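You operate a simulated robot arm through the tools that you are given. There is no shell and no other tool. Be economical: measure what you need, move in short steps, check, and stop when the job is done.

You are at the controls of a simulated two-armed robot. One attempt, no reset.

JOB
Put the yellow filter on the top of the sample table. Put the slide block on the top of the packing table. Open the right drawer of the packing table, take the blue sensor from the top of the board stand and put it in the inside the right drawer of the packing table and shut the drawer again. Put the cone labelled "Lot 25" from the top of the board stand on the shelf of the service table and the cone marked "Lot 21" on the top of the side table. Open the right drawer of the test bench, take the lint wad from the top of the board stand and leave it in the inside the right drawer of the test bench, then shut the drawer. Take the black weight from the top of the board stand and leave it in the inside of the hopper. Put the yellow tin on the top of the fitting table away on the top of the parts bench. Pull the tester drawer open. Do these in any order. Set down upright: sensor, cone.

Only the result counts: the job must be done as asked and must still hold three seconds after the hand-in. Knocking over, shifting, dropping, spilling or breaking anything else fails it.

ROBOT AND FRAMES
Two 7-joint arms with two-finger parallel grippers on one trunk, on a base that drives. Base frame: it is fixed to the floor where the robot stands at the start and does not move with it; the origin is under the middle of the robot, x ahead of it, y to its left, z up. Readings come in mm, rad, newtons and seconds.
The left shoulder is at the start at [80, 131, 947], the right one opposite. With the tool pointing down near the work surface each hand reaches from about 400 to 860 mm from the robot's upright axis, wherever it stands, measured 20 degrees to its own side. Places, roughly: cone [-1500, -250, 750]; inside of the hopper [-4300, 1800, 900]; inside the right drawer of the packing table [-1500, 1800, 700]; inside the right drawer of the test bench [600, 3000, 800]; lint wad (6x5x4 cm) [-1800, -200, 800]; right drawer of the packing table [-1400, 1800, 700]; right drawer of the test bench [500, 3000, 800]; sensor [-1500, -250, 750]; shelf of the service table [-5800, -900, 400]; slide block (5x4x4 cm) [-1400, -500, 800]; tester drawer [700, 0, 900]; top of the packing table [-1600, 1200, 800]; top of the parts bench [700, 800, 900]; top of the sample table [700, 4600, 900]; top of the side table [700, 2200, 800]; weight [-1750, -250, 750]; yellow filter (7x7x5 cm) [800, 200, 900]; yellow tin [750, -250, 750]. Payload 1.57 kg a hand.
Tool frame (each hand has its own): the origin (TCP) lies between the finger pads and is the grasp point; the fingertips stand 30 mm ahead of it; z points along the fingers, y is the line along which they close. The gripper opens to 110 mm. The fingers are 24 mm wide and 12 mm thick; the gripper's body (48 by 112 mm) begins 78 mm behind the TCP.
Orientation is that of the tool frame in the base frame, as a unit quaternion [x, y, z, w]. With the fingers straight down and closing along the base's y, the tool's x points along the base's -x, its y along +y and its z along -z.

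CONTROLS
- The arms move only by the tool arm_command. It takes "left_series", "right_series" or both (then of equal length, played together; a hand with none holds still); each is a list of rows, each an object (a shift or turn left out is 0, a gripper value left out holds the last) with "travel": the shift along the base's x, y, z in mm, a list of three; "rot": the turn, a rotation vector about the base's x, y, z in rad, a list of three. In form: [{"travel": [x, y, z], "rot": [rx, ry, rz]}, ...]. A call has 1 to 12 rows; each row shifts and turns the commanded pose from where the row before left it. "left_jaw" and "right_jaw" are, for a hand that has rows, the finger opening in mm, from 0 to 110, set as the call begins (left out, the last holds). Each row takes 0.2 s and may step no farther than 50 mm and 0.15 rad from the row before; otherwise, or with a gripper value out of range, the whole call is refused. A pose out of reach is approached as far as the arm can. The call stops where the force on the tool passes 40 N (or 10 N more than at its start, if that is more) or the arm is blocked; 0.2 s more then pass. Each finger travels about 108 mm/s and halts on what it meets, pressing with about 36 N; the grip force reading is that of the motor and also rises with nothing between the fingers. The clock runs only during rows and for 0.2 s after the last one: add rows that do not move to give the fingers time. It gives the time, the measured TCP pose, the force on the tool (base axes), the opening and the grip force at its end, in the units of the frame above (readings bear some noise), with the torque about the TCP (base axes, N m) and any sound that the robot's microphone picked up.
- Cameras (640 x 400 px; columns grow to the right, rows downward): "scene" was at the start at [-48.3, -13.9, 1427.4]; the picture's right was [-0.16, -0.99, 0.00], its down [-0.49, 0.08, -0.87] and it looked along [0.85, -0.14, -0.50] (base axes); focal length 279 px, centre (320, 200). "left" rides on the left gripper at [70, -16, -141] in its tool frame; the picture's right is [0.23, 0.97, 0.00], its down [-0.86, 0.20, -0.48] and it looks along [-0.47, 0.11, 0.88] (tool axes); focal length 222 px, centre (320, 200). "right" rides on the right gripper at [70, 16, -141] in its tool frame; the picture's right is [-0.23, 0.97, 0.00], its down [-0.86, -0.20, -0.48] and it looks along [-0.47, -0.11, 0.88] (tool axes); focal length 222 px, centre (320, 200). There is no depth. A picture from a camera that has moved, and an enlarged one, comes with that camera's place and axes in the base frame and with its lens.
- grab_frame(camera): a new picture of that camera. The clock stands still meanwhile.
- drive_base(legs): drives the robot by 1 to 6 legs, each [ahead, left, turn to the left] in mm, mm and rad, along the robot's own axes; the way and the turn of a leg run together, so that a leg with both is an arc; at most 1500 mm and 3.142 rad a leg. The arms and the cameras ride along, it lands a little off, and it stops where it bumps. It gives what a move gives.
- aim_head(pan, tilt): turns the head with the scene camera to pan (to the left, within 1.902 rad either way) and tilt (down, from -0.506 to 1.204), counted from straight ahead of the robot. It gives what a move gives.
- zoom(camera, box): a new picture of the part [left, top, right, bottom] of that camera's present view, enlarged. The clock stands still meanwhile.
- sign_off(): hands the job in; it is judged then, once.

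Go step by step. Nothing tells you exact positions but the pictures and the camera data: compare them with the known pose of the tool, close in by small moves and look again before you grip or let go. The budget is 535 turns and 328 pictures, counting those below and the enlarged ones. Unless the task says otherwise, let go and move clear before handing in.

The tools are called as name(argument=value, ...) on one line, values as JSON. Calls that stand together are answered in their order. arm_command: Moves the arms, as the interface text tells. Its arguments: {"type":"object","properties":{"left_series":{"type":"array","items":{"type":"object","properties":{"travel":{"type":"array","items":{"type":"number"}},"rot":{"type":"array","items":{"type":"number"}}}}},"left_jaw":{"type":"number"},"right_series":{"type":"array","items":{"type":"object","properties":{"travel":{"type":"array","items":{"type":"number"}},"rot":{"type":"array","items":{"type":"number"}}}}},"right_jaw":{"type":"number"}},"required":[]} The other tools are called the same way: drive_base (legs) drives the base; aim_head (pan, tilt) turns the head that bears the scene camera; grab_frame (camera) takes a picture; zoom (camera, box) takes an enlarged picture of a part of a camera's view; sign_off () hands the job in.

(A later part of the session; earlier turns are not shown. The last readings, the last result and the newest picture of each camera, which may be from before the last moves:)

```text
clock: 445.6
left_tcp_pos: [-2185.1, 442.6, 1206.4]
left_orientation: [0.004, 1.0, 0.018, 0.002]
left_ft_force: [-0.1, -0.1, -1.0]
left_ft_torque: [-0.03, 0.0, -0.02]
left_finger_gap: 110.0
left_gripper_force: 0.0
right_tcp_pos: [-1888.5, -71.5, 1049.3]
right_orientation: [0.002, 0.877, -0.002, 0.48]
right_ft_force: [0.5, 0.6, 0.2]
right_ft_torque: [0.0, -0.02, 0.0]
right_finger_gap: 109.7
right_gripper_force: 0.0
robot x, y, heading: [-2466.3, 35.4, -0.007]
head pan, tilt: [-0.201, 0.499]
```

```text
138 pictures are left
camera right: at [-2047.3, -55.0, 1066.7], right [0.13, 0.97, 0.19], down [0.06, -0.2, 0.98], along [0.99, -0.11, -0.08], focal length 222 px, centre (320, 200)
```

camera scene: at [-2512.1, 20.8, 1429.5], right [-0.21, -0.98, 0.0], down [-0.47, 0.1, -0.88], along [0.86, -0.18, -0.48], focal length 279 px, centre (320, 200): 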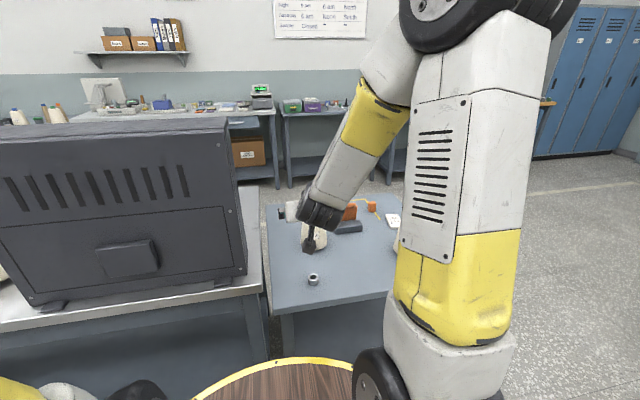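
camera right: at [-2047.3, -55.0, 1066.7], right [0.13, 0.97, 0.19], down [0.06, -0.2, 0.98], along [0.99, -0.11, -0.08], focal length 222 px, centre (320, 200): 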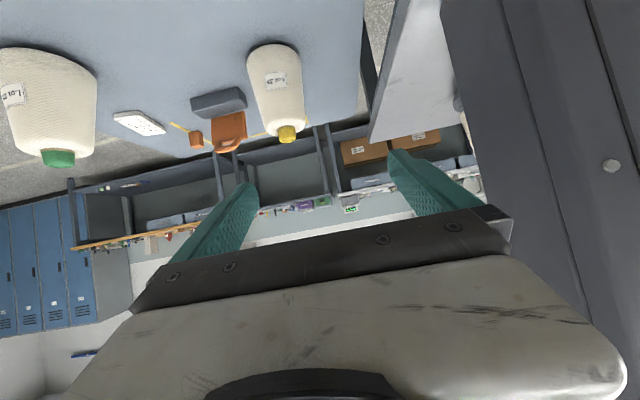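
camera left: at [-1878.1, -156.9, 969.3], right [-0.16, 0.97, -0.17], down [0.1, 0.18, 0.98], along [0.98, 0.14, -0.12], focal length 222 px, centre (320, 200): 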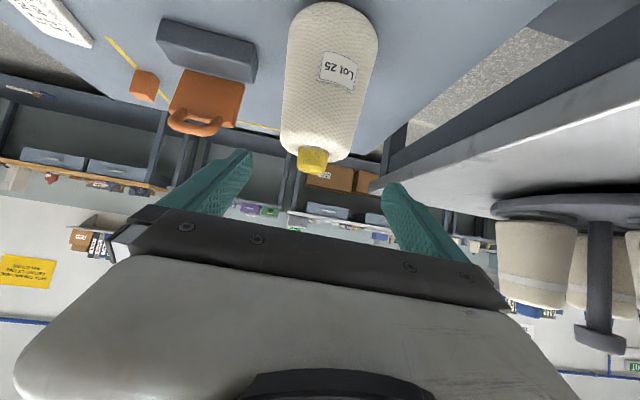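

I move the hand to y≈-139 and drive 130 mm closer, then go to the pre-grasp point.

arm_command(right_series=[{"travel": [0, -34, 0]}, {"travel": [0, -34, 0]}])

drive_base(legs=[[125, 0, 0.006]])

arm_command(right_series=[{"travel": [10, 0, -37]}, {"travel": [10, 0, -37]}, {"travel": [10, 0, -37]}, {"travel": [10, 0, -37]}])

grab_frame(camera="right")

grab_frame(camera="scene")

```text
clock: 446.2
left_tcp_pos: [-2184.1, 441.0, 1206.2]
left_orientation: [0.004, 1.0, 0.019, 0.001]
left_ft_force: [0.3, -0.4, -0.1]
left_ft_torque: [0.19, -0.03, -0.02]
left_finger_gap: 110.1
left_gripper_force: 0.1
right_tcp_pos: [-1889.4, -141.6, 1049.9]
right_orientation: [0.002, 0.877, 0.0, 0.48]
right_ft_force: [-1.0, -1.8, -1.0]
right_ft_torque: [0.06, -0.04, 0.12]
right_finger_gap: 110.0
right_gripper_force: 0.1
robot x, y, heading: [-2461.4, 36.0, -0.004]
head pan, tilt: [-0.201, 0.499]
```

```text
clock: 447.5
left_tcp_pos: [-2062.8, 443.8, 1206.0]
left_orientation: [0.001, 1.0, 0.018, 0.001]
left_ft_force: [-0.1, -0.2, -1.0]
left_ft_torque: [0.03, -0.03, -0.01]
left_finger_gap: 109.8
left_gripper_force: 0.1
right_tcp_pos: [-1762.6, -137.1, 1050.1]
right_orientation: [-0.001, 0.877, 0.001, 0.48]
right_ft_force: [0.2, -0.1, 0.6]
right_ft_torque: [0.0, 0.0, -0.01]
right_finger_gap: 110.2
right_gripper_force: 0.1
robot x, y, heading: [-2339.3, 34.3, -0.004]
head pan, tilt: [-0.201, 0.499]
```

```text
clock: 448.5
left_tcp_pos: [-2063.5, 443.9, 1206.8]
left_orientation: [0.001, 1.0, 0.019, 0.002]
left_ft_force: [0.2, 0.5, -0.9]
left_ft_torque: [-0.07, -0.01, -0.04]
left_finger_gap: 109.9
left_gripper_force: 0.0
right_tcp_pos: [-1723.7, -136.0, 902.1]
right_orientation: [0.0, 0.877, 0.0, 0.481]
right_ft_force: [0.3, 0.3, 1.0]
right_ft_torque: [-0.02, 0.04, -0.04]
right_finger_gap: 109.8
right_gripper_force: 0.0
robot x, y, heading: [-2337.9, 37.4, 0.001]
head pan, tilt: [-0.201, 0.499]
```

```text
137 pictures are left
camera right: at [-1882.1, -120.0, 919.6], right [0.12, 0.97, 0.19], down [0.06, -0.2, 0.98], along [0.99, -0.11, -0.08], focal length 222 px, centre (320, 200)
```

right: 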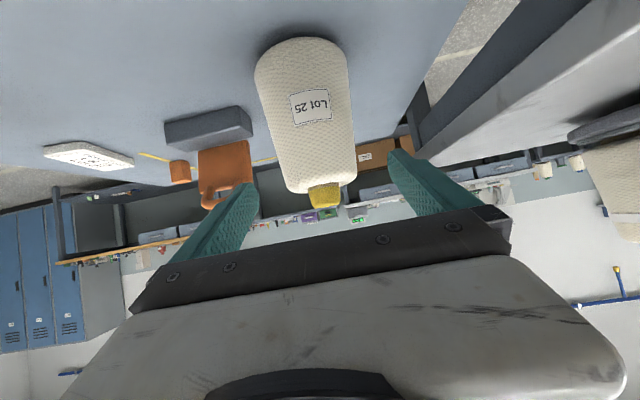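

```text
136 pictures are left
camera scene: at [-2387.6, 20.6, 1429.5], right [-0.2, -0.98, 0.0], down [-0.47, 0.1, -0.88], along [0.86, -0.18, -0.48], focal length 279 px, centre (320, 200)
```

scene: 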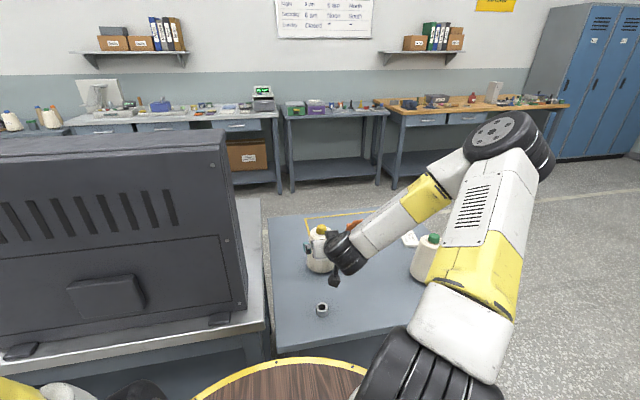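

The geometry is good: elbow is on the open side. I align y and advance halfway.

arm_command(right_series=[{"travel": [0, -5, 0]}, {"travel": [22, 0, -15]}, {"travel": [22, 0, -14]}])

grab_frame(camera="right")

```text
clock: 449.3
left_tcp_pos: [-2062.5, 443.9, 1205.6]
left_orientation: [0.001, 1.0, 0.019, 0.001]
left_ft_force: [0.1, 0.0, -0.1]
left_ft_torque: [-0.02, -0.03, -0.01]
left_finger_gap: 109.6
left_gripper_force: 0.0
right_tcp_pos: [-1680.7, -141.6, 873.2]
right_orientation: [0.0, 0.877, 0.0, 0.48]
right_ft_force: [-0.2, 0.6, 0.6]
right_ft_torque: [0.01, 0.01, -0.02]
right_finger_gap: 110.2
right_gripper_force: 0.2
robot x, y, heading: [-2339.7, 34.4, 0.003]
head pan, tilt: [-0.201, 0.499]
```

```text
135 pictures are left
camera right: at [-1838.7, -125.5, 889.9], right [0.12, 0.97, 0.19], down [0.06, -0.2, 0.98], along [0.99, -0.11, -0.08], focal length 222 px, centre (320, 200)
```

right: 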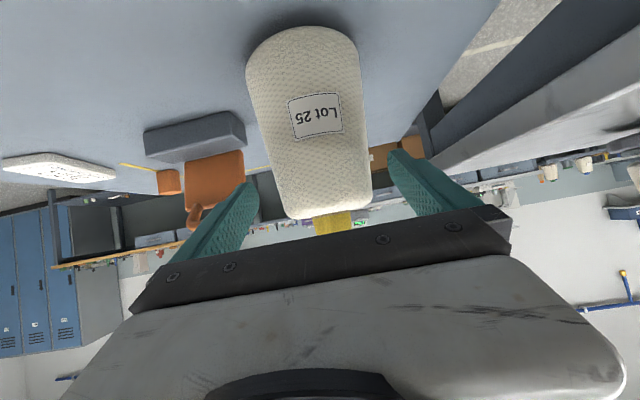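

arm_command(right_series=[{"travel": [22, 0, -14]}, {"travel": [22, 0, -14]}])

grab_frame(camera="right")

zoom(camera="scene", box=[260, 190, 480, 340])

```text
clock: 449.9
left_tcp_pos: [-2062.0, 444.2, 1205.5]
left_orientation: [0.0, 1.0, 0.018, 0.001]
left_ft_force: [-0.6, -0.2, 0.2]
left_ft_torque: [0.01, -0.02, -0.01]
left_finger_gap: 109.9
left_gripper_force: 0.1
right_tcp_pos: [-1637.1, -141.7, 845.1]
right_orientation: [-0.002, 0.877, 0.001, 0.481]
right_ft_force: [-0.9, 0.1, -0.4]
right_ft_torque: [0.01, -0.01, 0.02]
right_finger_gap: 109.9
right_gripper_force: 0.0
robot x, y, heading: [-2341.4, 40.9, 0.004]
head pan, tilt: [-0.201, 0.499]
```

```text
134 pictures are left
camera right: at [-1794.1, -126.1, 863.0], right [0.12, 0.97, 0.19], down [0.06, -0.2, 0.98], along [0.99, -0.11, -0.08], focal length 222 px, centre (320, 200)
```

right: 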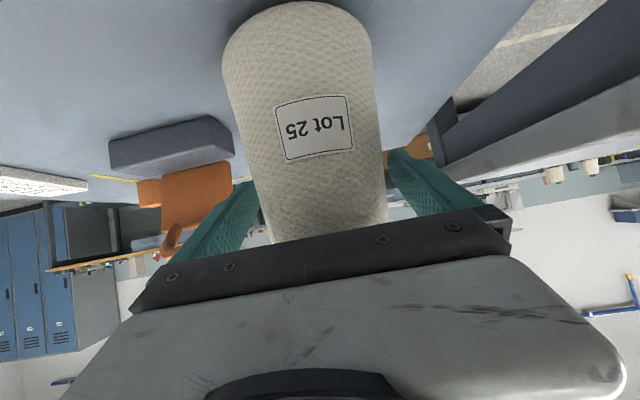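

```text
2.67 times, centred on (370, 265) of scene
camera zoom: at [-2387.4, 20.1, 1429.5], right [-0.2, -0.98, 0.0], down [-0.47, 0.1, -0.88], along [0.86, -0.18, -0.48], focal length 745 px, centre (187, 27)
```

zoom: 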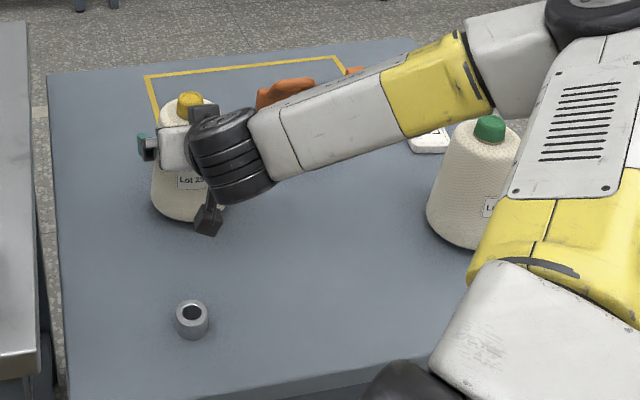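

No contact, cone well centred. I close.

arm_command(right_series=[{}, {}, {}], right_jaw=20)

arm_command(right_series=[{"travel": [0, 0, 10]}, {"travel": [0, 0, 15]}, {"travel": [0, 0, 20]}])

grab_frame(camera="right")

zoom(camera="scene", box=[260, 170, 440, 300])

```text
clock: 450.7
left_tcp_pos: [-2062.1, 443.2, 1206.6]
left_orientation: [0.0, 1.0, 0.018, 0.002]
left_ft_force: [0.3, -0.6, 0.2]
left_ft_torque: [0.01, -0.03, 0.03]
left_finger_gap: 110.1
left_gripper_force: 0.1
right_tcp_pos: [-1636.2, -141.1, 847.5]
right_orientation: [0.0, 0.877, 0.0, 0.481]
right_ft_force: [2.0, 1.8, 1.3]
right_ft_torque: [0.09, -0.1, 0.02]
right_finger_gap: 89.7
right_gripper_force: 36.0
robot x, y, heading: [-2339.0, 37.1, 0.001]
head pan, tilt: [-0.201, 0.499]
```

```text
clock: 451.5
left_tcp_pos: [-2063.3, 443.7, 1205.7]
left_orientation: [0.001, 1.0, 0.018, 0.001]
left_ft_force: [0.6, -0.1, -0.8]
left_ft_torque: [0.02, 0.06, -0.02]
left_finger_gap: 110.1
left_gripper_force: 0.0
right_tcp_pos: [-1635.4, -141.4, 890.7]
right_orientation: [-0.001, 0.878, 0.001, 0.479]
right_ft_force: [-0.1, -0.3, -3.3]
right_ft_torque: [0.01, 0.0, 0.03]
right_finger_gap: 89.6
right_gripper_force: 36.0
robot x, y, heading: [-2339.3, 35.8, -0.0]
head pan, tilt: [-0.201, 0.499]
```

```text
132 pictures are left
camera right: at [-1793.3, -126.6, 908.3], right [0.12, 0.97, 0.19], down [0.06, -0.2, 0.98], along [0.99, -0.11, -0.08], focal length 222 px, centre (320, 200)
```

right: 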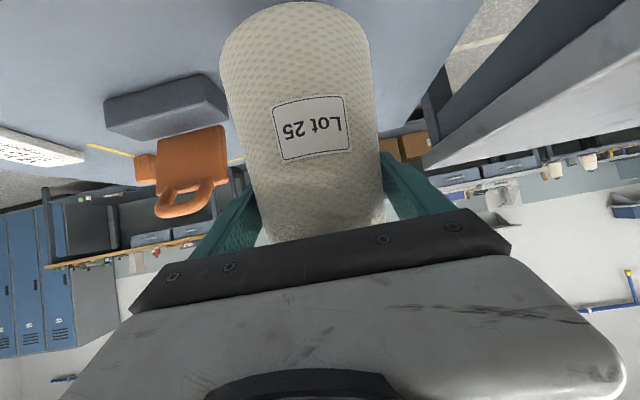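

```text
3.08 times, centred on (350, 235) of scene
camera zoom: at [-2387.0, 19.9, 1429.5], right [-0.2, -0.98, 0.0], down [-0.47, 0.1, -0.88], along [0.86, -0.18, -0.48], focal length 859 px, centre (228, 92)
```

zoom: 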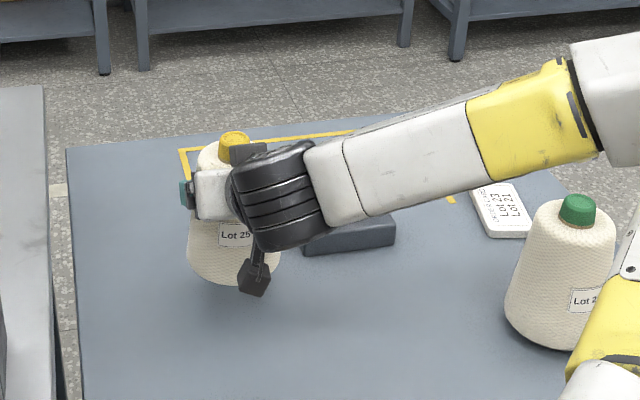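

Lot 25 is held (base ~107 mm below the TCP). I raise it and back away from the stand.

arm_command(right_series=[{"travel": [0, 0, 40]}, {"travel": [0, 0, 40]}, {"travel": [0, 0, 40]}, {"travel": [0, 0, 30]}])

drive_base(legs=[[-500, 0, 0]])

aim_head(pan=-0.3, tilt=0.5)

grab_frame(camera="scene")

```text
clock: 452.5
left_tcp_pos: [-2062.6, 444.0, 1205.6]
left_orientation: [0.001, 1.0, 0.018, 0.002]
left_ft_force: [0.1, 0.2, 0.2]
left_ft_torque: [0.01, 0.03, -0.02]
left_finger_gap: 110.0
left_gripper_force: 0.1
right_tcp_pos: [-1634.2, -140.8, 1042.0]
right_orientation: [0.0, 0.877, 0.0, 0.481]
right_ft_force: [-0.2, -1.3, -1.8]
right_ft_torque: [-0.03, -0.02, -0.02]
right_finger_gap: 89.6
right_gripper_force: 35.5
robot x, y, heading: [-2342.9, 37.4, 0.002]
head pan, tilt: [-0.201, 0.499]
```

```text
clock: 455.4
left_tcp_pos: [-2561.4, 443.6, 1204.8]
left_orientation: [0.001, 1.0, 0.019, 0.001]
left_ft_force: [0.1, 0.8, -0.4]
left_ft_torque: [-0.01, 0.03, -0.03]
left_finger_gap: 110.1
left_gripper_force: 0.1
right_tcp_pos: [-2135.0, -142.7, 1041.6]
right_orientation: [0.001, 0.877, 0.0, 0.48]
right_ft_force: [1.0, 0.4, -4.2]
right_ft_torque: [-0.01, 0.02, 0.0]
right_finger_gap: 89.6
right_gripper_force: 36.1
robot x, y, heading: [-2838.4, 38.6, -0.0]
head pan, tilt: [-0.201, 0.499]
```

```text
clock: 456.1
left_tcp_pos: [-2562.5, 443.1, 1205.7]
left_orientation: [0.002, 1.0, 0.018, 0.001]
left_ft_force: [-0.1, 0.1, 0.2]
left_ft_torque: [0.02, 0.01, 0.06]
left_finger_gap: 110.0
left_gripper_force: 0.1
right_tcp_pos: [-2134.9, -142.5, 1041.3]
right_orientation: [0.001, 0.877, 0.0, 0.481]
right_ft_force: [-0.7, -0.8, -3.0]
right_ft_torque: [0.03, 0.0, 0.0]
right_finger_gap: 89.7
right_gripper_force: 35.7
robot x, y, heading: [-2841.4, 40.8, 0.002]
head pan, tilt: [-0.3, 0.499]
```

```text
130 pictures are left
camera scene: at [-2890.2, 12.2, 1429.5], right [-0.3, -0.95, 0.0], down [-0.46, 0.14, -0.88], along [0.84, -0.26, -0.48], focal length 279 px, centre (320, 200)
```

scene: 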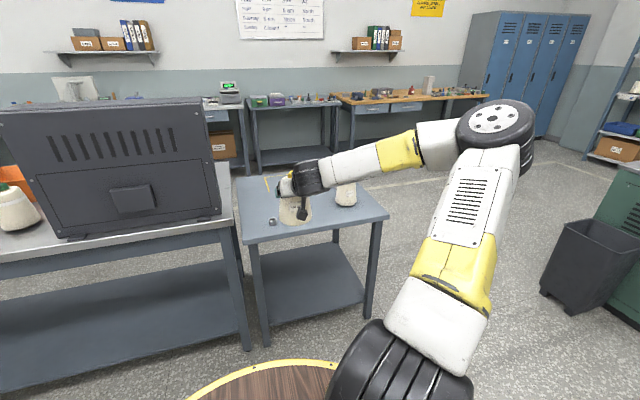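

Now I retract the cone toward the body, turn to face -y, and drive south in stages, looking ahead.

arm_command(right_series=[{"travel": [-40, 0, 5]}, {"travel": [-40, 0, 5]}, {"travel": [-40, 0, 5]}])

drive_base(legs=[[-150, 0, 0], [0, 0, -1.571], [1400, 0, 0], [1000, 0, 0]])

aim_head(pan=0.0, tilt=0.3)

grab_frame(camera="scene")

```text
clock: 456.9
left_tcp_pos: [-2561.7, 443.8, 1204.6]
left_orientation: [0.002, 1.0, 0.019, 0.002]
left_ft_force: [1.0, 0.0, -1.3]
left_ft_torque: [0.0, 0.02, -0.01]
left_finger_gap: 110.1
left_gripper_force: 0.1
right_tcp_pos: [-2254.4, -143.4, 1055.5]
right_orientation: [0.002, 0.877, -0.001, 0.48]
right_ft_force: [0.7, -0.2, -3.6]
right_ft_torque: [0.03, -0.06, -0.03]
right_finger_gap: 89.5
right_gripper_force: 36.1
robot x, y, heading: [-2838.9, 40.0, -0.002]
head pan, tilt: [-0.3, 0.499]
```

```text
clock: 470.7
left_tcp_pos: [-2556.6, -1954.5, 1207.0]
left_orientation: [0.696, 0.718, 0.014, 0.007]
left_ft_force: [-8.4, 9.0, 3.9]
left_ft_torque: [-0.83, -0.9, 0.27]
left_finger_gap: 109.9
left_gripper_force: 0.1
right_tcp_pos: [-3135.6, -2278.9, 1055.5]
right_orientation: [0.615, 0.626, -0.336, 0.343]
right_ft_force: [0.1, -0.1, -3.0]
right_ft_torque: [-0.02, 0.02, 0.0]
right_finger_gap: 89.7
right_gripper_force: 35.7
robot x, y, heading: [-2966.1, -1689.6, -1.554]
head pan, tilt: [-0.3, 0.499]
stopped in leg 4: the force on the tool passed its limit at 119 N (the readings are from after the stop); the commanded pose is now the measured one
```

```text
clock: 471.5
left_tcp_pos: [-2555.9, -1954.7, 1206.4]
left_orientation: [0.695, 0.718, 0.014, 0.006]
left_ft_force: [-10.5, 13.5, 5.7]
left_ft_torque: [-1.16, -1.17, 0.51]
left_finger_gap: 110.1
left_gripper_force: 0.0
right_tcp_pos: [-3134.8, -2278.4, 1056.7]
right_orientation: [0.615, 0.626, -0.336, 0.343]
right_ft_force: [1.1, 0.0, -3.4]
right_ft_torque: [0.0, 0.02, 0.01]
right_finger_gap: 89.8
right_gripper_force: 35.6
robot x, y, heading: [-2964.9, -1691.4, -1.556]
head pan, tilt: [0.0, 0.3]
```

```text
129 pictures are left
camera scene: at [-2964.2, -1644.2, 1447.8], right [-1.0, -0.02, 0.0], down [0.0, 0.3, -0.96], along [0.02, -0.96, -0.3], focal length 279 px, centre (320, 200)
```

scene: 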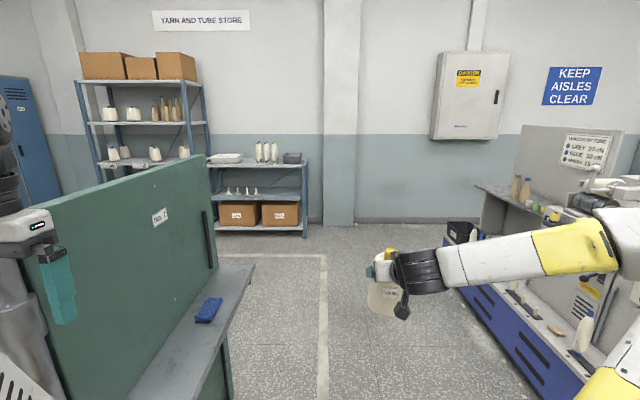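

The left hand bumped the tall green panel of the tool cabinet. I back off at once, look whether it moved, and tuck the left hand in.

drive_base(legs=[[-200, 0, 0]])

aim_head(pan=0.5, tilt=0.4)

grab_frame(camera="scene")

```text
clock: 473.1
left_tcp_pos: [-2558.8, -1755.3, 1204.8]
left_orientation: [0.696, 0.718, 0.014, 0.006]
left_ft_force: [0.1, 0.0, 0.3]
left_ft_torque: [0.0, 0.0, -0.01]
left_finger_gap: 110.0
left_gripper_force: 0.0
right_tcp_pos: [-3138.2, -2080.4, 1056.7]
right_orientation: [0.615, 0.625, -0.336, 0.342]
right_ft_force: [0.1, -0.4, -3.1]
right_ft_torque: [0.02, 0.01, -0.01]
right_finger_gap: 89.6
right_gripper_force: 36.3
robot x, y, heading: [-2968.0, -1493.2, -1.555]
head pan, tilt: [0.0, 0.3]
```

```text
clock: 474.0
left_tcp_pos: [-2559.3, -1755.2, 1206.4]
left_orientation: [0.697, 0.717, 0.015, 0.008]
left_ft_force: [-0.3, -0.1, -0.3]
left_ft_torque: [0.05, 0.01, -0.01]
left_finger_gap: 110.1
left_gripper_force: 0.1
right_tcp_pos: [-3139.0, -2079.0, 1057.0]
right_orientation: [0.615, 0.625, -0.337, 0.343]
right_ft_force: [0.4, -0.4, -3.8]
right_ft_torque: [0.01, 0.01, 0.01]
right_finger_gap: 89.5
right_gripper_force: 35.7
robot x, y, heading: [-2971.9, -1492.1, -1.556]
head pan, tilt: [0.499, 0.4]
```

```text
128 pictures are left
camera scene: at [-2922.5, -1431.9, 1438.7], right [-0.87, -0.49, 0.0], down [-0.19, 0.34, -0.92], along [0.45, -0.8, -0.39], focal length 279 px, centre (320, 200)
```

scene: 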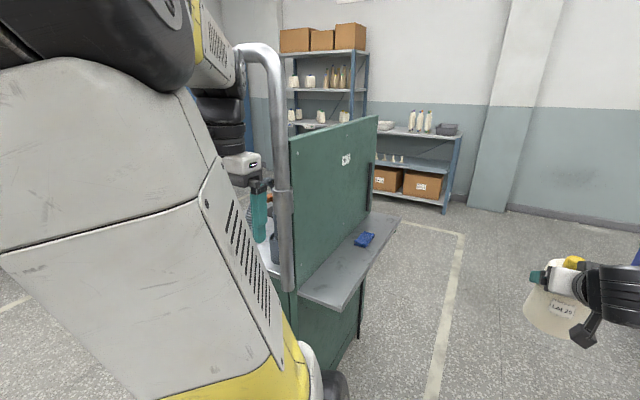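

The cabinet and its pipe look unmoved. I shift right toward the middle of the lane and tuck the left hand in.

drive_base(legs=[[0, -380, -0.016]])

arm_command(left_series=[{"travel": [-45, 0, 0]}, {"travel": [-45, 0, 0]}, {"travel": [-45, -20, 0]}, {"travel": [-40, -25, 0]}, {"travel": [0, -40, 0]}])

aim_head(pan=0.0, tilt=0.35)

grab_frame(camera="scene")

aim_head(pan=-0.8, tilt=0.4)

grab_frame(camera="scene")

```text
clock: 476.4
left_tcp_pos: [-2938.4, -1762.8, 1205.7]
left_orientation: [0.701, 0.713, 0.014, 0.007]
left_ft_force: [-0.6, -0.5, 0.8]
left_ft_torque: [-0.02, 0.03, 0.02]
left_finger_gap: 109.9
left_gripper_force: 0.2
right_tcp_pos: [-3521.0, -2081.6, 1055.7]
right_orientation: [0.619, 0.622, -0.338, 0.34]
right_ft_force: [-0.1, 0.5, -3.2]
right_ft_torque: [0.01, 0.0, -0.01]
right_finger_gap: 89.5
right_gripper_force: 35.7
robot x, y, heading: [-3349.6, -1495.2, -1.563]
head pan, tilt: [0.499, 0.4]
```

```text
clock: 477.6
left_tcp_pos: [-3115.2, -1848.6, 1203.8]
left_orientation: [0.7, 0.714, 0.014, 0.007]
left_ft_force: [-0.3, 0.9, -0.4]
left_ft_torque: [-0.06, 0.0, 0.01]
left_finger_gap: 109.9
left_gripper_force: 0.1
right_tcp_pos: [-3522.0, -2080.3, 1055.8]
right_orientation: [0.619, 0.621, -0.339, 0.341]
right_ft_force: [0.0, 0.3, -3.0]
right_ft_torque: [0.04, -0.01, 0.0]
right_finger_gap: 89.8
right_gripper_force: 35.7
robot x, y, heading: [-3346.9, -1495.7, -1.564]
head pan, tilt: [0.499, 0.4]
```

```text
clock: 478.5
left_tcp_pos: [-3113.8, -1848.9, 1203.8]
left_orientation: [0.702, 0.712, 0.014, 0.006]
left_ft_force: [0.2, 0.0, 0.2]
left_ft_torque: [0.0, 0.0, 0.03]
left_finger_gap: 109.9
left_gripper_force: 0.1
right_tcp_pos: [-3522.8, -2080.1, 1055.8]
right_orientation: [0.618, 0.622, -0.339, 0.342]
right_ft_force: [0.5, 0.3, -2.8]
right_ft_torque: [0.0, 0.0, 0.01]
right_finger_gap: 89.5
right_gripper_force: 35.8
robot x, y, heading: [-3342.8, -1494.7, -1.566]
head pan, tilt: [0.0, 0.351]
```

```text
127 pictures are left
camera scene: at [-3342.0, -1447.8, 1443.2], right [-1.0, 0.0, 0.0], down [0.0, 0.34, -0.94], along [0.0, -0.94, -0.34], focal length 279 px, centre (320, 200)
```

scene: 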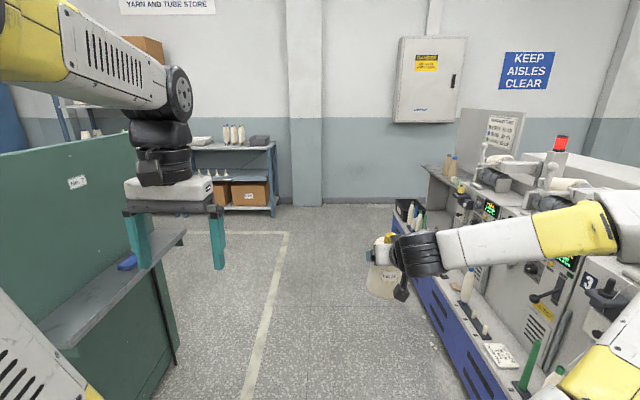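

```text
clock: 479.7
left_tcp_pos: [-3113.5, -1848.6, 1204.2]
left_orientation: [0.702, 0.712, 0.014, 0.007]
left_ft_force: [-0.5, 0.0, -0.1]
left_ft_torque: [0.01, 0.0, 0.0]
left_finger_gap: 110.0
left_gripper_force: 0.0
right_tcp_pos: [-3521.9, -2080.9, 1055.5]
right_orientation: [0.618, 0.622, -0.338, 0.341]
right_ft_force: [0.5, -0.5, -3.1]
right_ft_torque: [0.0, 0.0, 0.0]
right_finger_gap: 89.2
right_gripper_force: 35.9
robot x, y, heading: [-3347.0, -1495.4, -1.572]
head pan, tilt: [-0.799, 0.4]
```

```text
126 pictures are left
camera scene: at [-3408.4, -1419.5, 1438.7], right [-0.7, 0.71, 0.0], down [0.28, 0.27, -0.92], along [-0.66, -0.64, -0.39], focal length 279 px, centre (320, 200)
```

scene: 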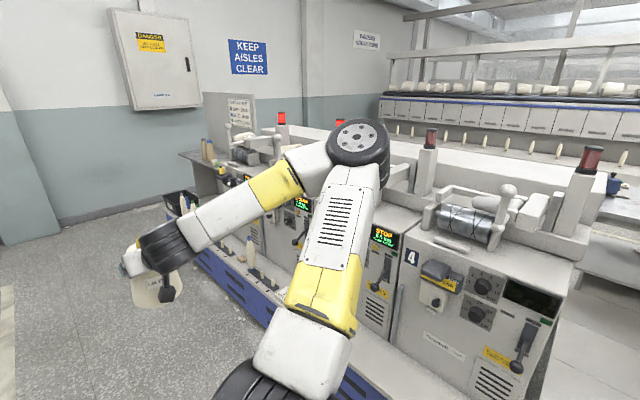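

The way south along this lane is clear. I drive to the south end and turn to face -x.

drive_base(legs=[[1400, 0, 0], [1400, 0, 0]])

aim_head(pan=-1.2, tilt=0.3)

grab_frame(camera="scene")

```text
clock: 493.0
left_tcp_pos: [-3114.1, -4599.3, 1203.5]
left_orientation: [0.7, 0.713, 0.014, 0.007]
left_ft_force: [-0.6, 0.4, -0.4]
left_ft_torque: [-0.03, -0.01, 0.0]
left_finger_gap: 109.7
left_gripper_force: 0.0
right_tcp_pos: [-3521.2, -4832.8, 1055.8]
right_orientation: [0.618, 0.622, -0.338, 0.341]
right_ft_force: [0.3, 0.3, -3.1]
right_ft_torque: [0.01, 0.0, 0.02]
right_finger_gap: 89.6
right_gripper_force: 35.8
robot x, y, heading: [-3346.0, -4243.0, -1.567]
head pan, tilt: [-0.799, 0.4]
```

```text
clock: 493.9
left_tcp_pos: [-3115.6, -4600.6, 1204.3]
left_orientation: [0.7, 0.714, 0.014, 0.007]
left_ft_force: [0.4, 0.0, 0.3]
left_ft_torque: [0.02, 0.01, -0.02]
left_finger_gap: 110.0
left_gripper_force: 0.1
right_tcp_pos: [-3521.4, -4833.1, 1055.7]
right_orientation: [0.618, 0.623, -0.338, 0.341]
right_ft_force: [1.1, 0.5, -2.9]
right_ft_torque: [0.02, 0.0, -0.05]
right_finger_gap: 89.6
right_gripper_force: 35.7
robot x, y, heading: [-3346.5, -4247.4, -1.567]
head pan, tilt: [-1.201, 0.3]
```

```text
125 pictures are left
camera scene: at [-3430.5, -4141.3, 1447.9], right [-0.37, 0.93, 0.0], down [0.28, 0.11, -0.96], along [-0.89, -0.35, -0.3], focal length 279 px, centre (320, 200)
```

scene: 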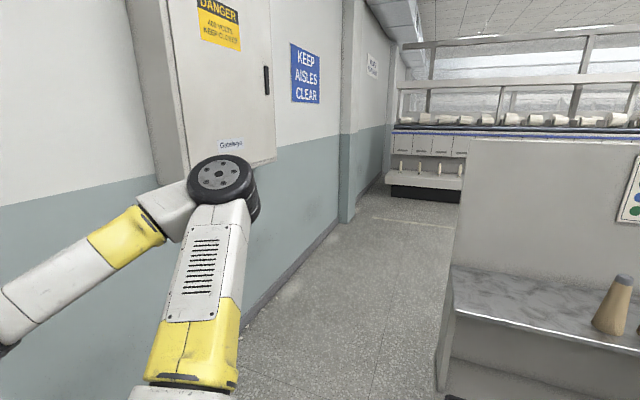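

The passage between wall (y≈-5295) and block (y≈-3925) is clear. I turn to -x, centre in it and drive through.

drive_base(legs=[[0, 0, -1.574], [0, 365, 0], [1400, 0, 0], [700, 0, 0]])

aim_head(pan=-0.9, tilt=0.3)

grab_frame(camera="scene")

aim_head(pan=-1.7, tilt=0.3)

grab_frame(camera="scene")

```text
clock: 510.2
left_tcp_pos: [-5814.3, -4895.1, 1203.8]
left_orientation: [1.0, 0.017, 0.006, 0.015]
left_ft_force: [-0.1, 0.4, -0.5]
left_ft_torque: [-0.02, 0.02, 0.0]
left_finger_gap: 109.8
left_gripper_force: 0.2
right_tcp_pos: [-6052.9, -4490.8, 1056.1]
right_orientation: [0.877, 0.009, -0.48, 0.005]
right_ft_force: [-0.4, -0.5, -3.7]
right_ft_torque: [0.03, -0.02, 0.01]
right_finger_gap: 89.5
right_gripper_force: 35.7
robot x, y, heading: [-5463.2, -4658.6, -3.12]
head pan, tilt: [-1.201, 0.3]
```

```text
clock: 511.0
left_tcp_pos: [-5814.7, -4894.5, 1203.9]
left_orientation: [1.0, 0.016, 0.006, 0.015]
left_ft_force: [-0.1, -0.3, -0.6]
left_ft_torque: [0.01, 0.0, 0.0]
left_finger_gap: 110.0
left_gripper_force: 0.0
right_tcp_pos: [-6053.2, -4491.1, 1055.9]
right_orientation: [0.877, 0.009, -0.48, 0.006]
right_ft_force: [-0.3, -0.4, -3.1]
right_ft_torque: [-0.02, 0.01, 0.0]
right_finger_gap: 89.3
right_gripper_force: 36.1
robot x, y, heading: [-5468.3, -4662.9, -3.129]
head pan, tilt: [-0.901, 0.3]
```

```text
124 pictures are left
camera scene: at [-5382.6, -4583.4, 1447.9], right [0.77, 0.64, 0.0], down [0.19, -0.23, -0.96], along [-0.61, 0.74, -0.3], focal length 279 px, centre (320, 200)
```

scene: 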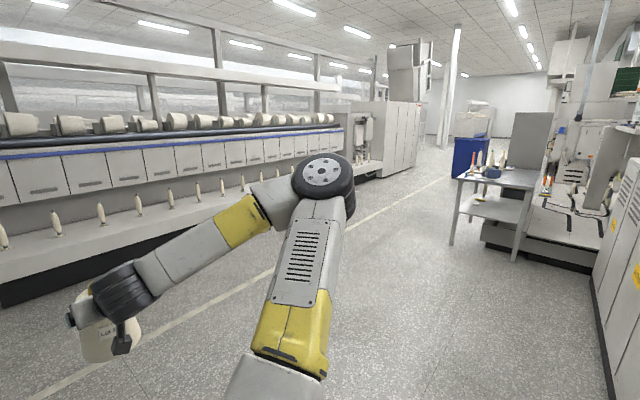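

```text
clock: 512.1
left_tcp_pos: [-5815.9, -4893.7, 1203.8]
left_orientation: [1.0, 0.016, 0.006, 0.015]
left_ft_force: [-0.1, 0.5, 0.3]
left_ft_torque: [-0.01, 0.03, -0.01]
left_finger_gap: 110.2
left_gripper_force: 0.1
right_tcp_pos: [-6054.0, -4490.3, 1055.9]
right_orientation: [0.877, 0.01, -0.48, 0.006]
right_ft_force: [0.4, 0.2, -2.9]
right_ft_torque: [-0.02, -0.02, -0.03]
right_finger_gap: 89.4
right_gripper_force: 36.6
robot x, y, heading: [-5464.6, -4657.8, -3.124]
head pan, tilt: [-1.7, 0.3]
```

```text
123 pictures are left
camera scene: at [-5313.1, -4562.7, 1447.9], right [0.99, -0.11, 0.0], down [-0.03, -0.29, -0.96], along [0.1, 0.95, -0.3], focal length 279 px, centre (320, 200)
```

scene: 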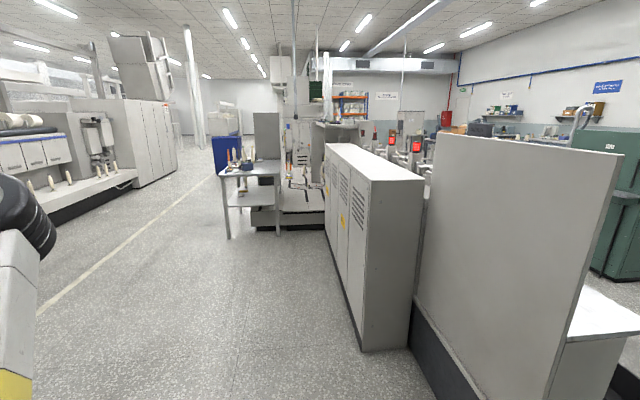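

There is the service table, with a mid-height shelf, ahead at about x -6100…-5490, y ≈ -1435. I zoom in.

zoom(camera="scene", box=[200, 130, 320, 250])

```text
3.33 times, centred on (260, 190) of scene
camera zoom: at [-5313.1, -4562.7, 1447.9], right [0.99, -0.11, 0.0], down [-0.03, -0.29, -0.96], along [0.1, 0.95, -0.3], focal length 931 px, centre (520, 233)
```

zoom: 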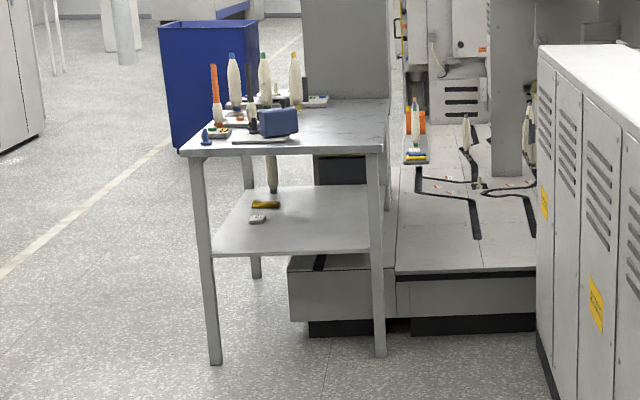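

Shelf ≈ z 417, table top ≈ z 743, open on the south side; front area of the shelf is free. I turn to +y and approach to y≈-2250.

drive_base(legs=[[0, 0, -1.588], [0, 530, 0], [1400, 0, 0], [900, 0, 0]])

aim_head(pan=-0.1, tilt=0.5)

grab_frame(camera="scene")

```text
clock: 529.8
left_tcp_pos: [-6379.9, -2066.0, 1204.7]
left_orientation: [0.734, -0.679, -0.007, 0.014]
left_ft_force: [-0.4, 0.0, 0.0]
left_ft_torque: [-0.01, -0.01, 0.0]
left_finger_gap: 110.0
left_gripper_force: 0.1
right_tcp_pos: [-5989.3, -1809.4, 1056.1]
right_orientation: [0.64, -0.599, -0.351, -0.328]
right_ft_force: [0.5, 0.8, -3.3]
right_ft_torque: [-0.01, -0.02, -0.01]
right_finger_gap: 89.2
right_gripper_force: 35.7
robot x, y, heading: [-6128.0, -2405.1, 1.629]
head pan, tilt: [-1.7, 0.3]
```

```text
clock: 531.5
left_tcp_pos: [-6379.7, -2066.9, 1204.9]
left_orientation: [0.734, -0.679, -0.005, 0.014]
left_ft_force: [0.7, 0.1, -0.3]
left_ft_torque: [0.02, -0.01, -0.01]
left_finger_gap: 109.8
left_gripper_force: 0.1
right_tcp_pos: [-5987.6, -1810.5, 1056.0]
right_orientation: [0.639, -0.601, -0.35, -0.329]
right_ft_force: [-0.2, 0.3, -3.7]
right_ft_torque: [0.0, -0.01, -0.04]
right_finger_gap: 89.3
right_gripper_force: 36.1
robot x, y, heading: [-6130.5, -2401.8, 1.626]
head pan, tilt: [-0.099, 0.499]
```

```text
121 pictures are left
camera scene: at [-6115.1, -2452.6, 1429.5], right [1.0, -0.04, 0.0], down [-0.02, -0.48, -0.88], along [0.03, 0.88, -0.48], focal length 279 px, centre (320, 200)
```

scene: 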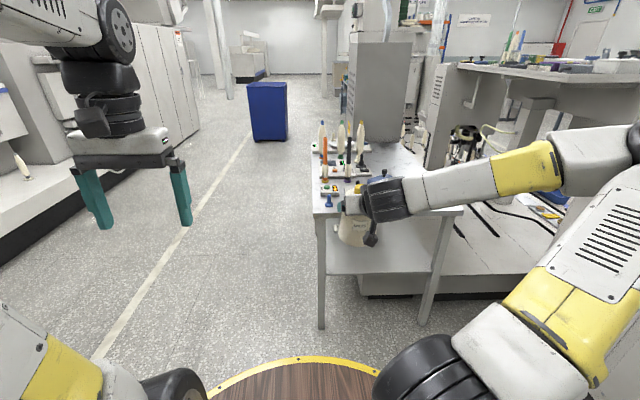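

I square up the heading, shift right and stop short of the table so I can lower the cone in front of it.

drive_base(legs=[[0, 0, -0.056], [0, -190, 0], [240, 0, 0]])

aim_head(pan=-0.2, tilt=0.65)

grab_frame(camera="scene")

```text
clock: 534.8
left_tcp_pos: [-6170.8, -1808.4, 1203.3]
left_orientation: [0.711, -0.703, -0.007, 0.015]
left_ft_force: [-0.3, -0.4, -1.3]
left_ft_torque: [0.0, 0.02, 0.0]
left_finger_gap: 110.1
left_gripper_force: 0.0
right_tcp_pos: [-5763.5, -1579.8, 1055.2]
right_orientation: [-0.62, 0.621, 0.339, 0.34]
right_ft_force: [0.1, -0.7, -3.8]
right_ft_torque: [-0.02, -0.03, 0.01]
right_finger_gap: 89.4
right_gripper_force: 35.9
robot x, y, heading: [-5942.4, -2162.1, 1.57]
head pan, tilt: [-0.099, 0.499]
```

```text
clock: 535.5
left_tcp_pos: [-6171.3, -1808.9, 1203.6]
left_orientation: [0.711, -0.703, -0.006, 0.014]
left_ft_force: [0.6, -0.4, -0.2]
left_ft_torque: [-0.01, -0.03, 0.02]
left_finger_gap: 109.7
left_gripper_force: 0.0
right_tcp_pos: [-5763.5, -1579.4, 1056.6]
right_orientation: [0.621, -0.62, -0.34, -0.339]
right_ft_force: [0.0, -1.3, -1.9]
right_ft_torque: [-0.01, 0.0, 0.02]
right_finger_gap: 89.2
right_gripper_force: 35.6
robot x, y, heading: [-5943.9, -2162.7, 1.571]
head pan, tilt: [-0.201, 0.649]
```

```text
120 pictures are left
camera scene: at [-5923.9, -2217.2, 1416.2], right [0.98, -0.2, 0.0], down [-0.12, -0.59, -0.8], along [0.16, 0.78, -0.6], focal length 279 px, centre (320, 200)
```

scene: 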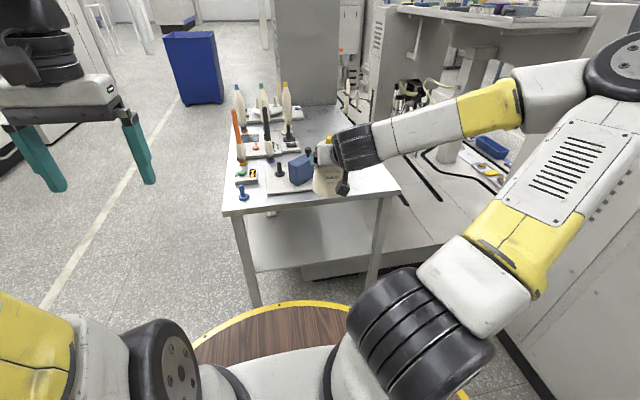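

Table front edge ≈ y -1380, x -6110…-5418; hand is centred at x≈-5763. I lower the cone in front of the table in stages.

arm_command(right_series=[{"travel": [0, 8, -42]}, {"travel": [0, 8, -42]}, {"travel": [0, 8, -42]}, {"travel": [0, 8, -42]}, {"travel": [0, 8, -42]}, {"travel": [0, 8, -42]}])

grab_frame(camera="scene")

```text
clock: 536.9
left_tcp_pos: [-6173.2, -1809.5, 1202.2]
left_orientation: [0.711, -0.703, -0.006, 0.014]
left_ft_force: [-1.1, 0.2, -0.5]
left_ft_torque: [-0.02, -0.07, -0.02]
left_finger_gap: 110.0
left_gripper_force: 0.0
right_tcp_pos: [-5748.7, -1528.1, 832.4]
right_orientation: [0.628, -0.619, -0.337, -0.33]
right_ft_force: [-6.9, 0.1, -6.0]
right_ft_torque: [0.21, -0.13, -0.39]
right_finger_gap: 89.3
right_gripper_force: 35.9
right hand out of reach, approached as far as the arm can: row 5, 6
robot x, y, heading: [-5942.0, -2160.8, 1.567]
head pan, tilt: [-0.201, 0.649]
```

```text
119 pictures are left
camera scene: at [-5924.9, -2216.7, 1416.2], right [0.98, -0.2, 0.0], down [-0.12, -0.59, -0.8], along [0.16, 0.78, -0.6], focal length 279 px, centre (320, 200)
```

scene: 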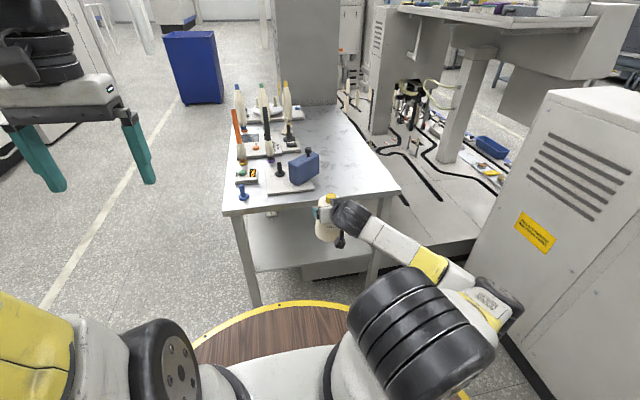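

The elbow ran into a limit with the arm folded. I'll back the base 220 mm and use a more extended arm. First raise again.

arm_command(right_series=[{"travel": [-4, 0, 40]}, {"travel": [-4, 0, 40]}, {"travel": [-4, 0, 40]}, {}])

drive_base(legs=[[-240, 0, 0]])

arm_command(right_series=[{"travel": [0, 40, -10]}, {"travel": [0, 40, -10]}, {"travel": [0, 40, -10]}, {"travel": [0, 40, -10]}, {"travel": [0, 30, -10]}])

grab_frame(camera="scene")

```text
clock: 537.9
left_tcp_pos: [-6171.0, -1809.8, 1204.9]
left_orientation: [0.711, -0.703, -0.006, 0.015]
left_ft_force: [-0.1, 0.4, -0.8]
left_ft_torque: [0.02, 0.01, -0.01]
left_finger_gap: 110.0
left_gripper_force: 0.0
right_tcp_pos: [-5760.3, -1525.4, 952.9]
right_orientation: [-0.62, 0.62, 0.339, 0.339]
right_ft_force: [0.4, 0.5, -2.5]
right_ft_torque: [-0.03, -0.02, -0.03]
right_finger_gap: 89.4
right_gripper_force: 36.3
robot x, y, heading: [-5946.3, -2163.4, 1.569]
head pan, tilt: [-0.201, 0.649]
```

```text
clock: 539.7
left_tcp_pos: [-6172.3, -2046.1, 1205.1]
left_orientation: [0.712, -0.702, -0.007, 0.015]
left_ft_force: [-0.3, 0.5, -0.4]
left_ft_torque: [-0.05, 0.02, 0.0]
left_finger_gap: 110.0
left_gripper_force: 0.1
right_tcp_pos: [-5759.4, -1762.6, 951.0]
right_orientation: [0.621, -0.62, -0.341, -0.339]
right_ft_force: [-0.6, -0.4, -3.6]
right_ft_torque: [0.02, 0.0, 0.02]
right_finger_gap: 89.5
right_gripper_force: 36.0
robot x, y, heading: [-5940.4, -2402.3, 1.567]
head pan, tilt: [-0.201, 0.649]
```

```text
clock: 540.9
left_tcp_pos: [-6171.3, -2047.1, 1205.1]
left_orientation: [0.712, -0.702, -0.006, 0.015]
left_ft_force: [0.2, -0.6, -0.6]
left_ft_torque: [0.03, 0.0, 0.02]
left_finger_gap: 109.9
left_gripper_force: 0.0
right_tcp_pos: [-5759.8, -1571.9, 902.9]
right_orientation: [0.621, -0.62, -0.34, -0.339]
right_ft_force: [0.4, 0.2, -3.6]
right_ft_torque: [0.01, 0.02, 0.03]
right_finger_gap: 89.1
right_gripper_force: 35.8
robot x, y, heading: [-5941.4, -2399.1, 1.57]
head pan, tilt: [-0.201, 0.649]
```

```text
118 pictures are left
camera scene: at [-5924.1, -2454.3, 1416.1], right [0.98, -0.2, 0.0], down [-0.12, -0.59, -0.8], along [0.16, 0.78, -0.6], focal length 279 px, centre (320, 200)
```

scene: 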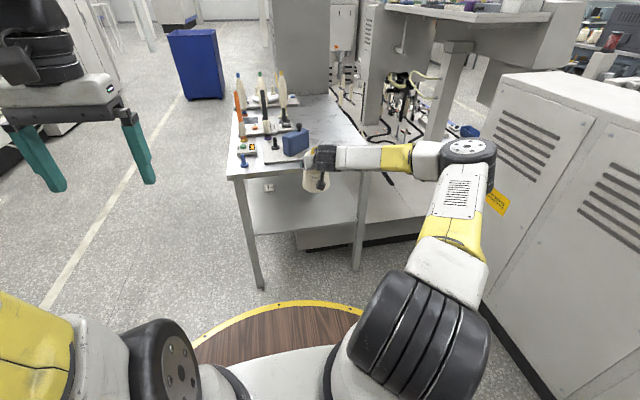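

More extended now and clear of the cabinet. I lower in stages.

arm_command(right_series=[{"travel": [0, 0, -40]}, {"travel": [0, 0, -40]}, {"travel": [0, 0, -40]}, {"travel": [0, 0, -40]}, {"travel": [0, 0, -40]}])

grab_frame(camera="scene")

```text
clock: 542.1
left_tcp_pos: [-6172.5, -2046.3, 1203.3]
left_orientation: [0.712, -0.702, -0.006, 0.013]
left_ft_force: [-1.3, 0.0, -0.9]
left_ft_torque: [-0.01, -0.03, -0.01]
left_finger_gap: 109.9
left_gripper_force: 0.1
right_tcp_pos: [-5761.3, -1564.8, 740.2]
right_orientation: [0.625, -0.617, -0.344, -0.333]
right_ft_force: [0.7, 1.0, -2.3]
right_ft_torque: [-0.13, 0.01, 0.05]
right_finger_gap: 89.3
right_gripper_force: 36.4
right hand out of reach, approached as far as the arm can: row 4, 5
robot x, y, heading: [-5942.7, -2400.2, 1.568]
head pan, tilt: [-0.201, 0.649]
```

```text
117 pictures are left
camera scene: at [-5924.4, -2454.1, 1416.2], right [0.98, -0.2, 0.0], down [-0.12, -0.59, -0.8], along [0.16, 0.78, -0.6], focal length 279 px, centre (320, 200)
```

scene: 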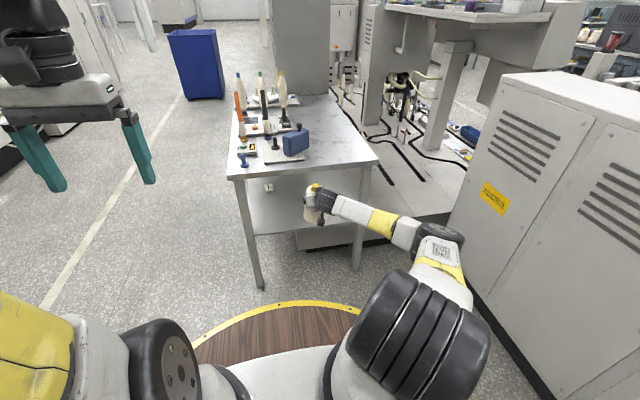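

The pitched posture with the elbow outboard can't go lower. I test with the free left arm whether lowering vertically first and pitching afterwards (elbow up) can reach z≈530.

arm_command(left_series=[{"travel": [0, 40, -25]}, {"travel": [0, 40, -25]}, {"travel": [0, 40, -25]}, {"travel": [0, 40, -25]}, {"travel": [0, 40, -25]}, {"travel": [0, 40, -25]}, {"travel": [0, 0, -45]}, {"travel": [0, 0, -45]}, {"travel": [0, 0, -45]}, {"travel": [0, 0, -45]}, {"travel": [0, 0, -45]}, {"travel": [0, 0, -45]}])

arm_command(left_series=[{"travel": [0, 0, -45]}, {"travel": [0, 0, -45]}, {"travel": [0, 0, -45]}, {"rot": [0.14, 0, 0]}, {"rot": [0.14, 0, 0]}, {"rot": [0.14, 0, 0]}, {"rot": [0.14, 0, 0]}, {"rot": [0.14, 0, 0]}, {"rot": [0.14, 0, 0]}, {"rot": [0.14, 0, 0]}])

grab_frame(camera="scene")

```text
clock: 544.7
left_tcp_pos: [-6173.3, -1806.6, 785.2]
left_orientation: [0.711, -0.703, -0.005, 0.015]
left_ft_force: [0.3, -0.1, 0.8]
left_ft_torque: [0.01, -0.01, 0.02]
left_finger_gap: 110.1
left_gripper_force: 0.0
right_tcp_pos: [-5760.0, -1565.8, 738.9]
right_orientation: [0.625, -0.617, -0.343, -0.332]
right_ft_force: [1.0, -0.4, -2.5]
right_ft_torque: [-0.03, 0.03, 0.01]
right_finger_gap: 89.4
right_gripper_force: 36.2
robot x, y, heading: [-5944.3, -2397.6, 1.565]
head pan, tilt: [-0.201, 0.649]
```

```text
clock: 546.9
left_tcp_pos: [-6172.4, -1806.1, 649.0]
left_orientation: [0.634, -0.616, -0.337, -0.323]
left_ft_force: [0.6, -0.1, 0.1]
left_ft_torque: [-0.01, 0.02, -0.01]
left_finger_gap: 109.8
left_gripper_force: 0.0
right_tcp_pos: [-5760.2, -1564.8, 739.0]
right_orientation: [0.625, -0.618, -0.343, -0.333]
right_ft_force: [0.3, 0.2, -3.2]
right_ft_torque: [-0.02, 0.01, 0.02]
right_finger_gap: 89.0
right_gripper_force: 36.4
robot x, y, heading: [-5941.1, -2399.5, 1.57]
head pan, tilt: [-0.201, 0.649]
```

```text
116 pictures are left
camera scene: at [-5924.0, -2454.0, 1416.2], right [0.98, -0.2, 0.0], down [-0.12, -0.59, -0.8], along [0.16, 0.78, -0.6], focal length 279 px, centre (320, 200)
```

scene: 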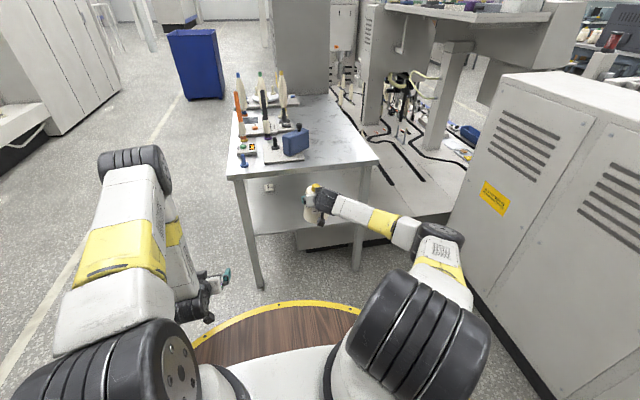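

That works (pitched 56° at z 649, elbow up). I test lowering further to 530 and extending.

arm_command(left_series=[{"travel": [0, 0, -40]}, {"travel": [0, 0, -40]}, {"travel": [0, 0, -40]}, {"travel": [0, 40, 0]}, {"travel": [0, 40, 0]}])

```text
clock: 548.1
left_tcp_pos: [-6170.9, -1726.5, 529.4]
left_orientation: [0.635, -0.616, -0.336, -0.323]
left_ft_force: [0.0, 0.4, 0.4]
left_ft_torque: [0.02, 0.02, 0.0]
left_finger_gap: 109.7
left_gripper_force: 0.1
right_tcp_pos: [-5761.4, -1564.5, 739.2]
right_orientation: [0.625, -0.617, -0.343, -0.332]
right_ft_force: [-0.3, 0.2, -4.1]
right_ft_torque: [-0.03, 0.04, 0.0]
right_finger_gap: 89.3
right_gripper_force: 35.9
robot x, y, heading: [-5943.6, -2401.9, 1.571]
head pan, tilt: [-0.201, 0.649]
```

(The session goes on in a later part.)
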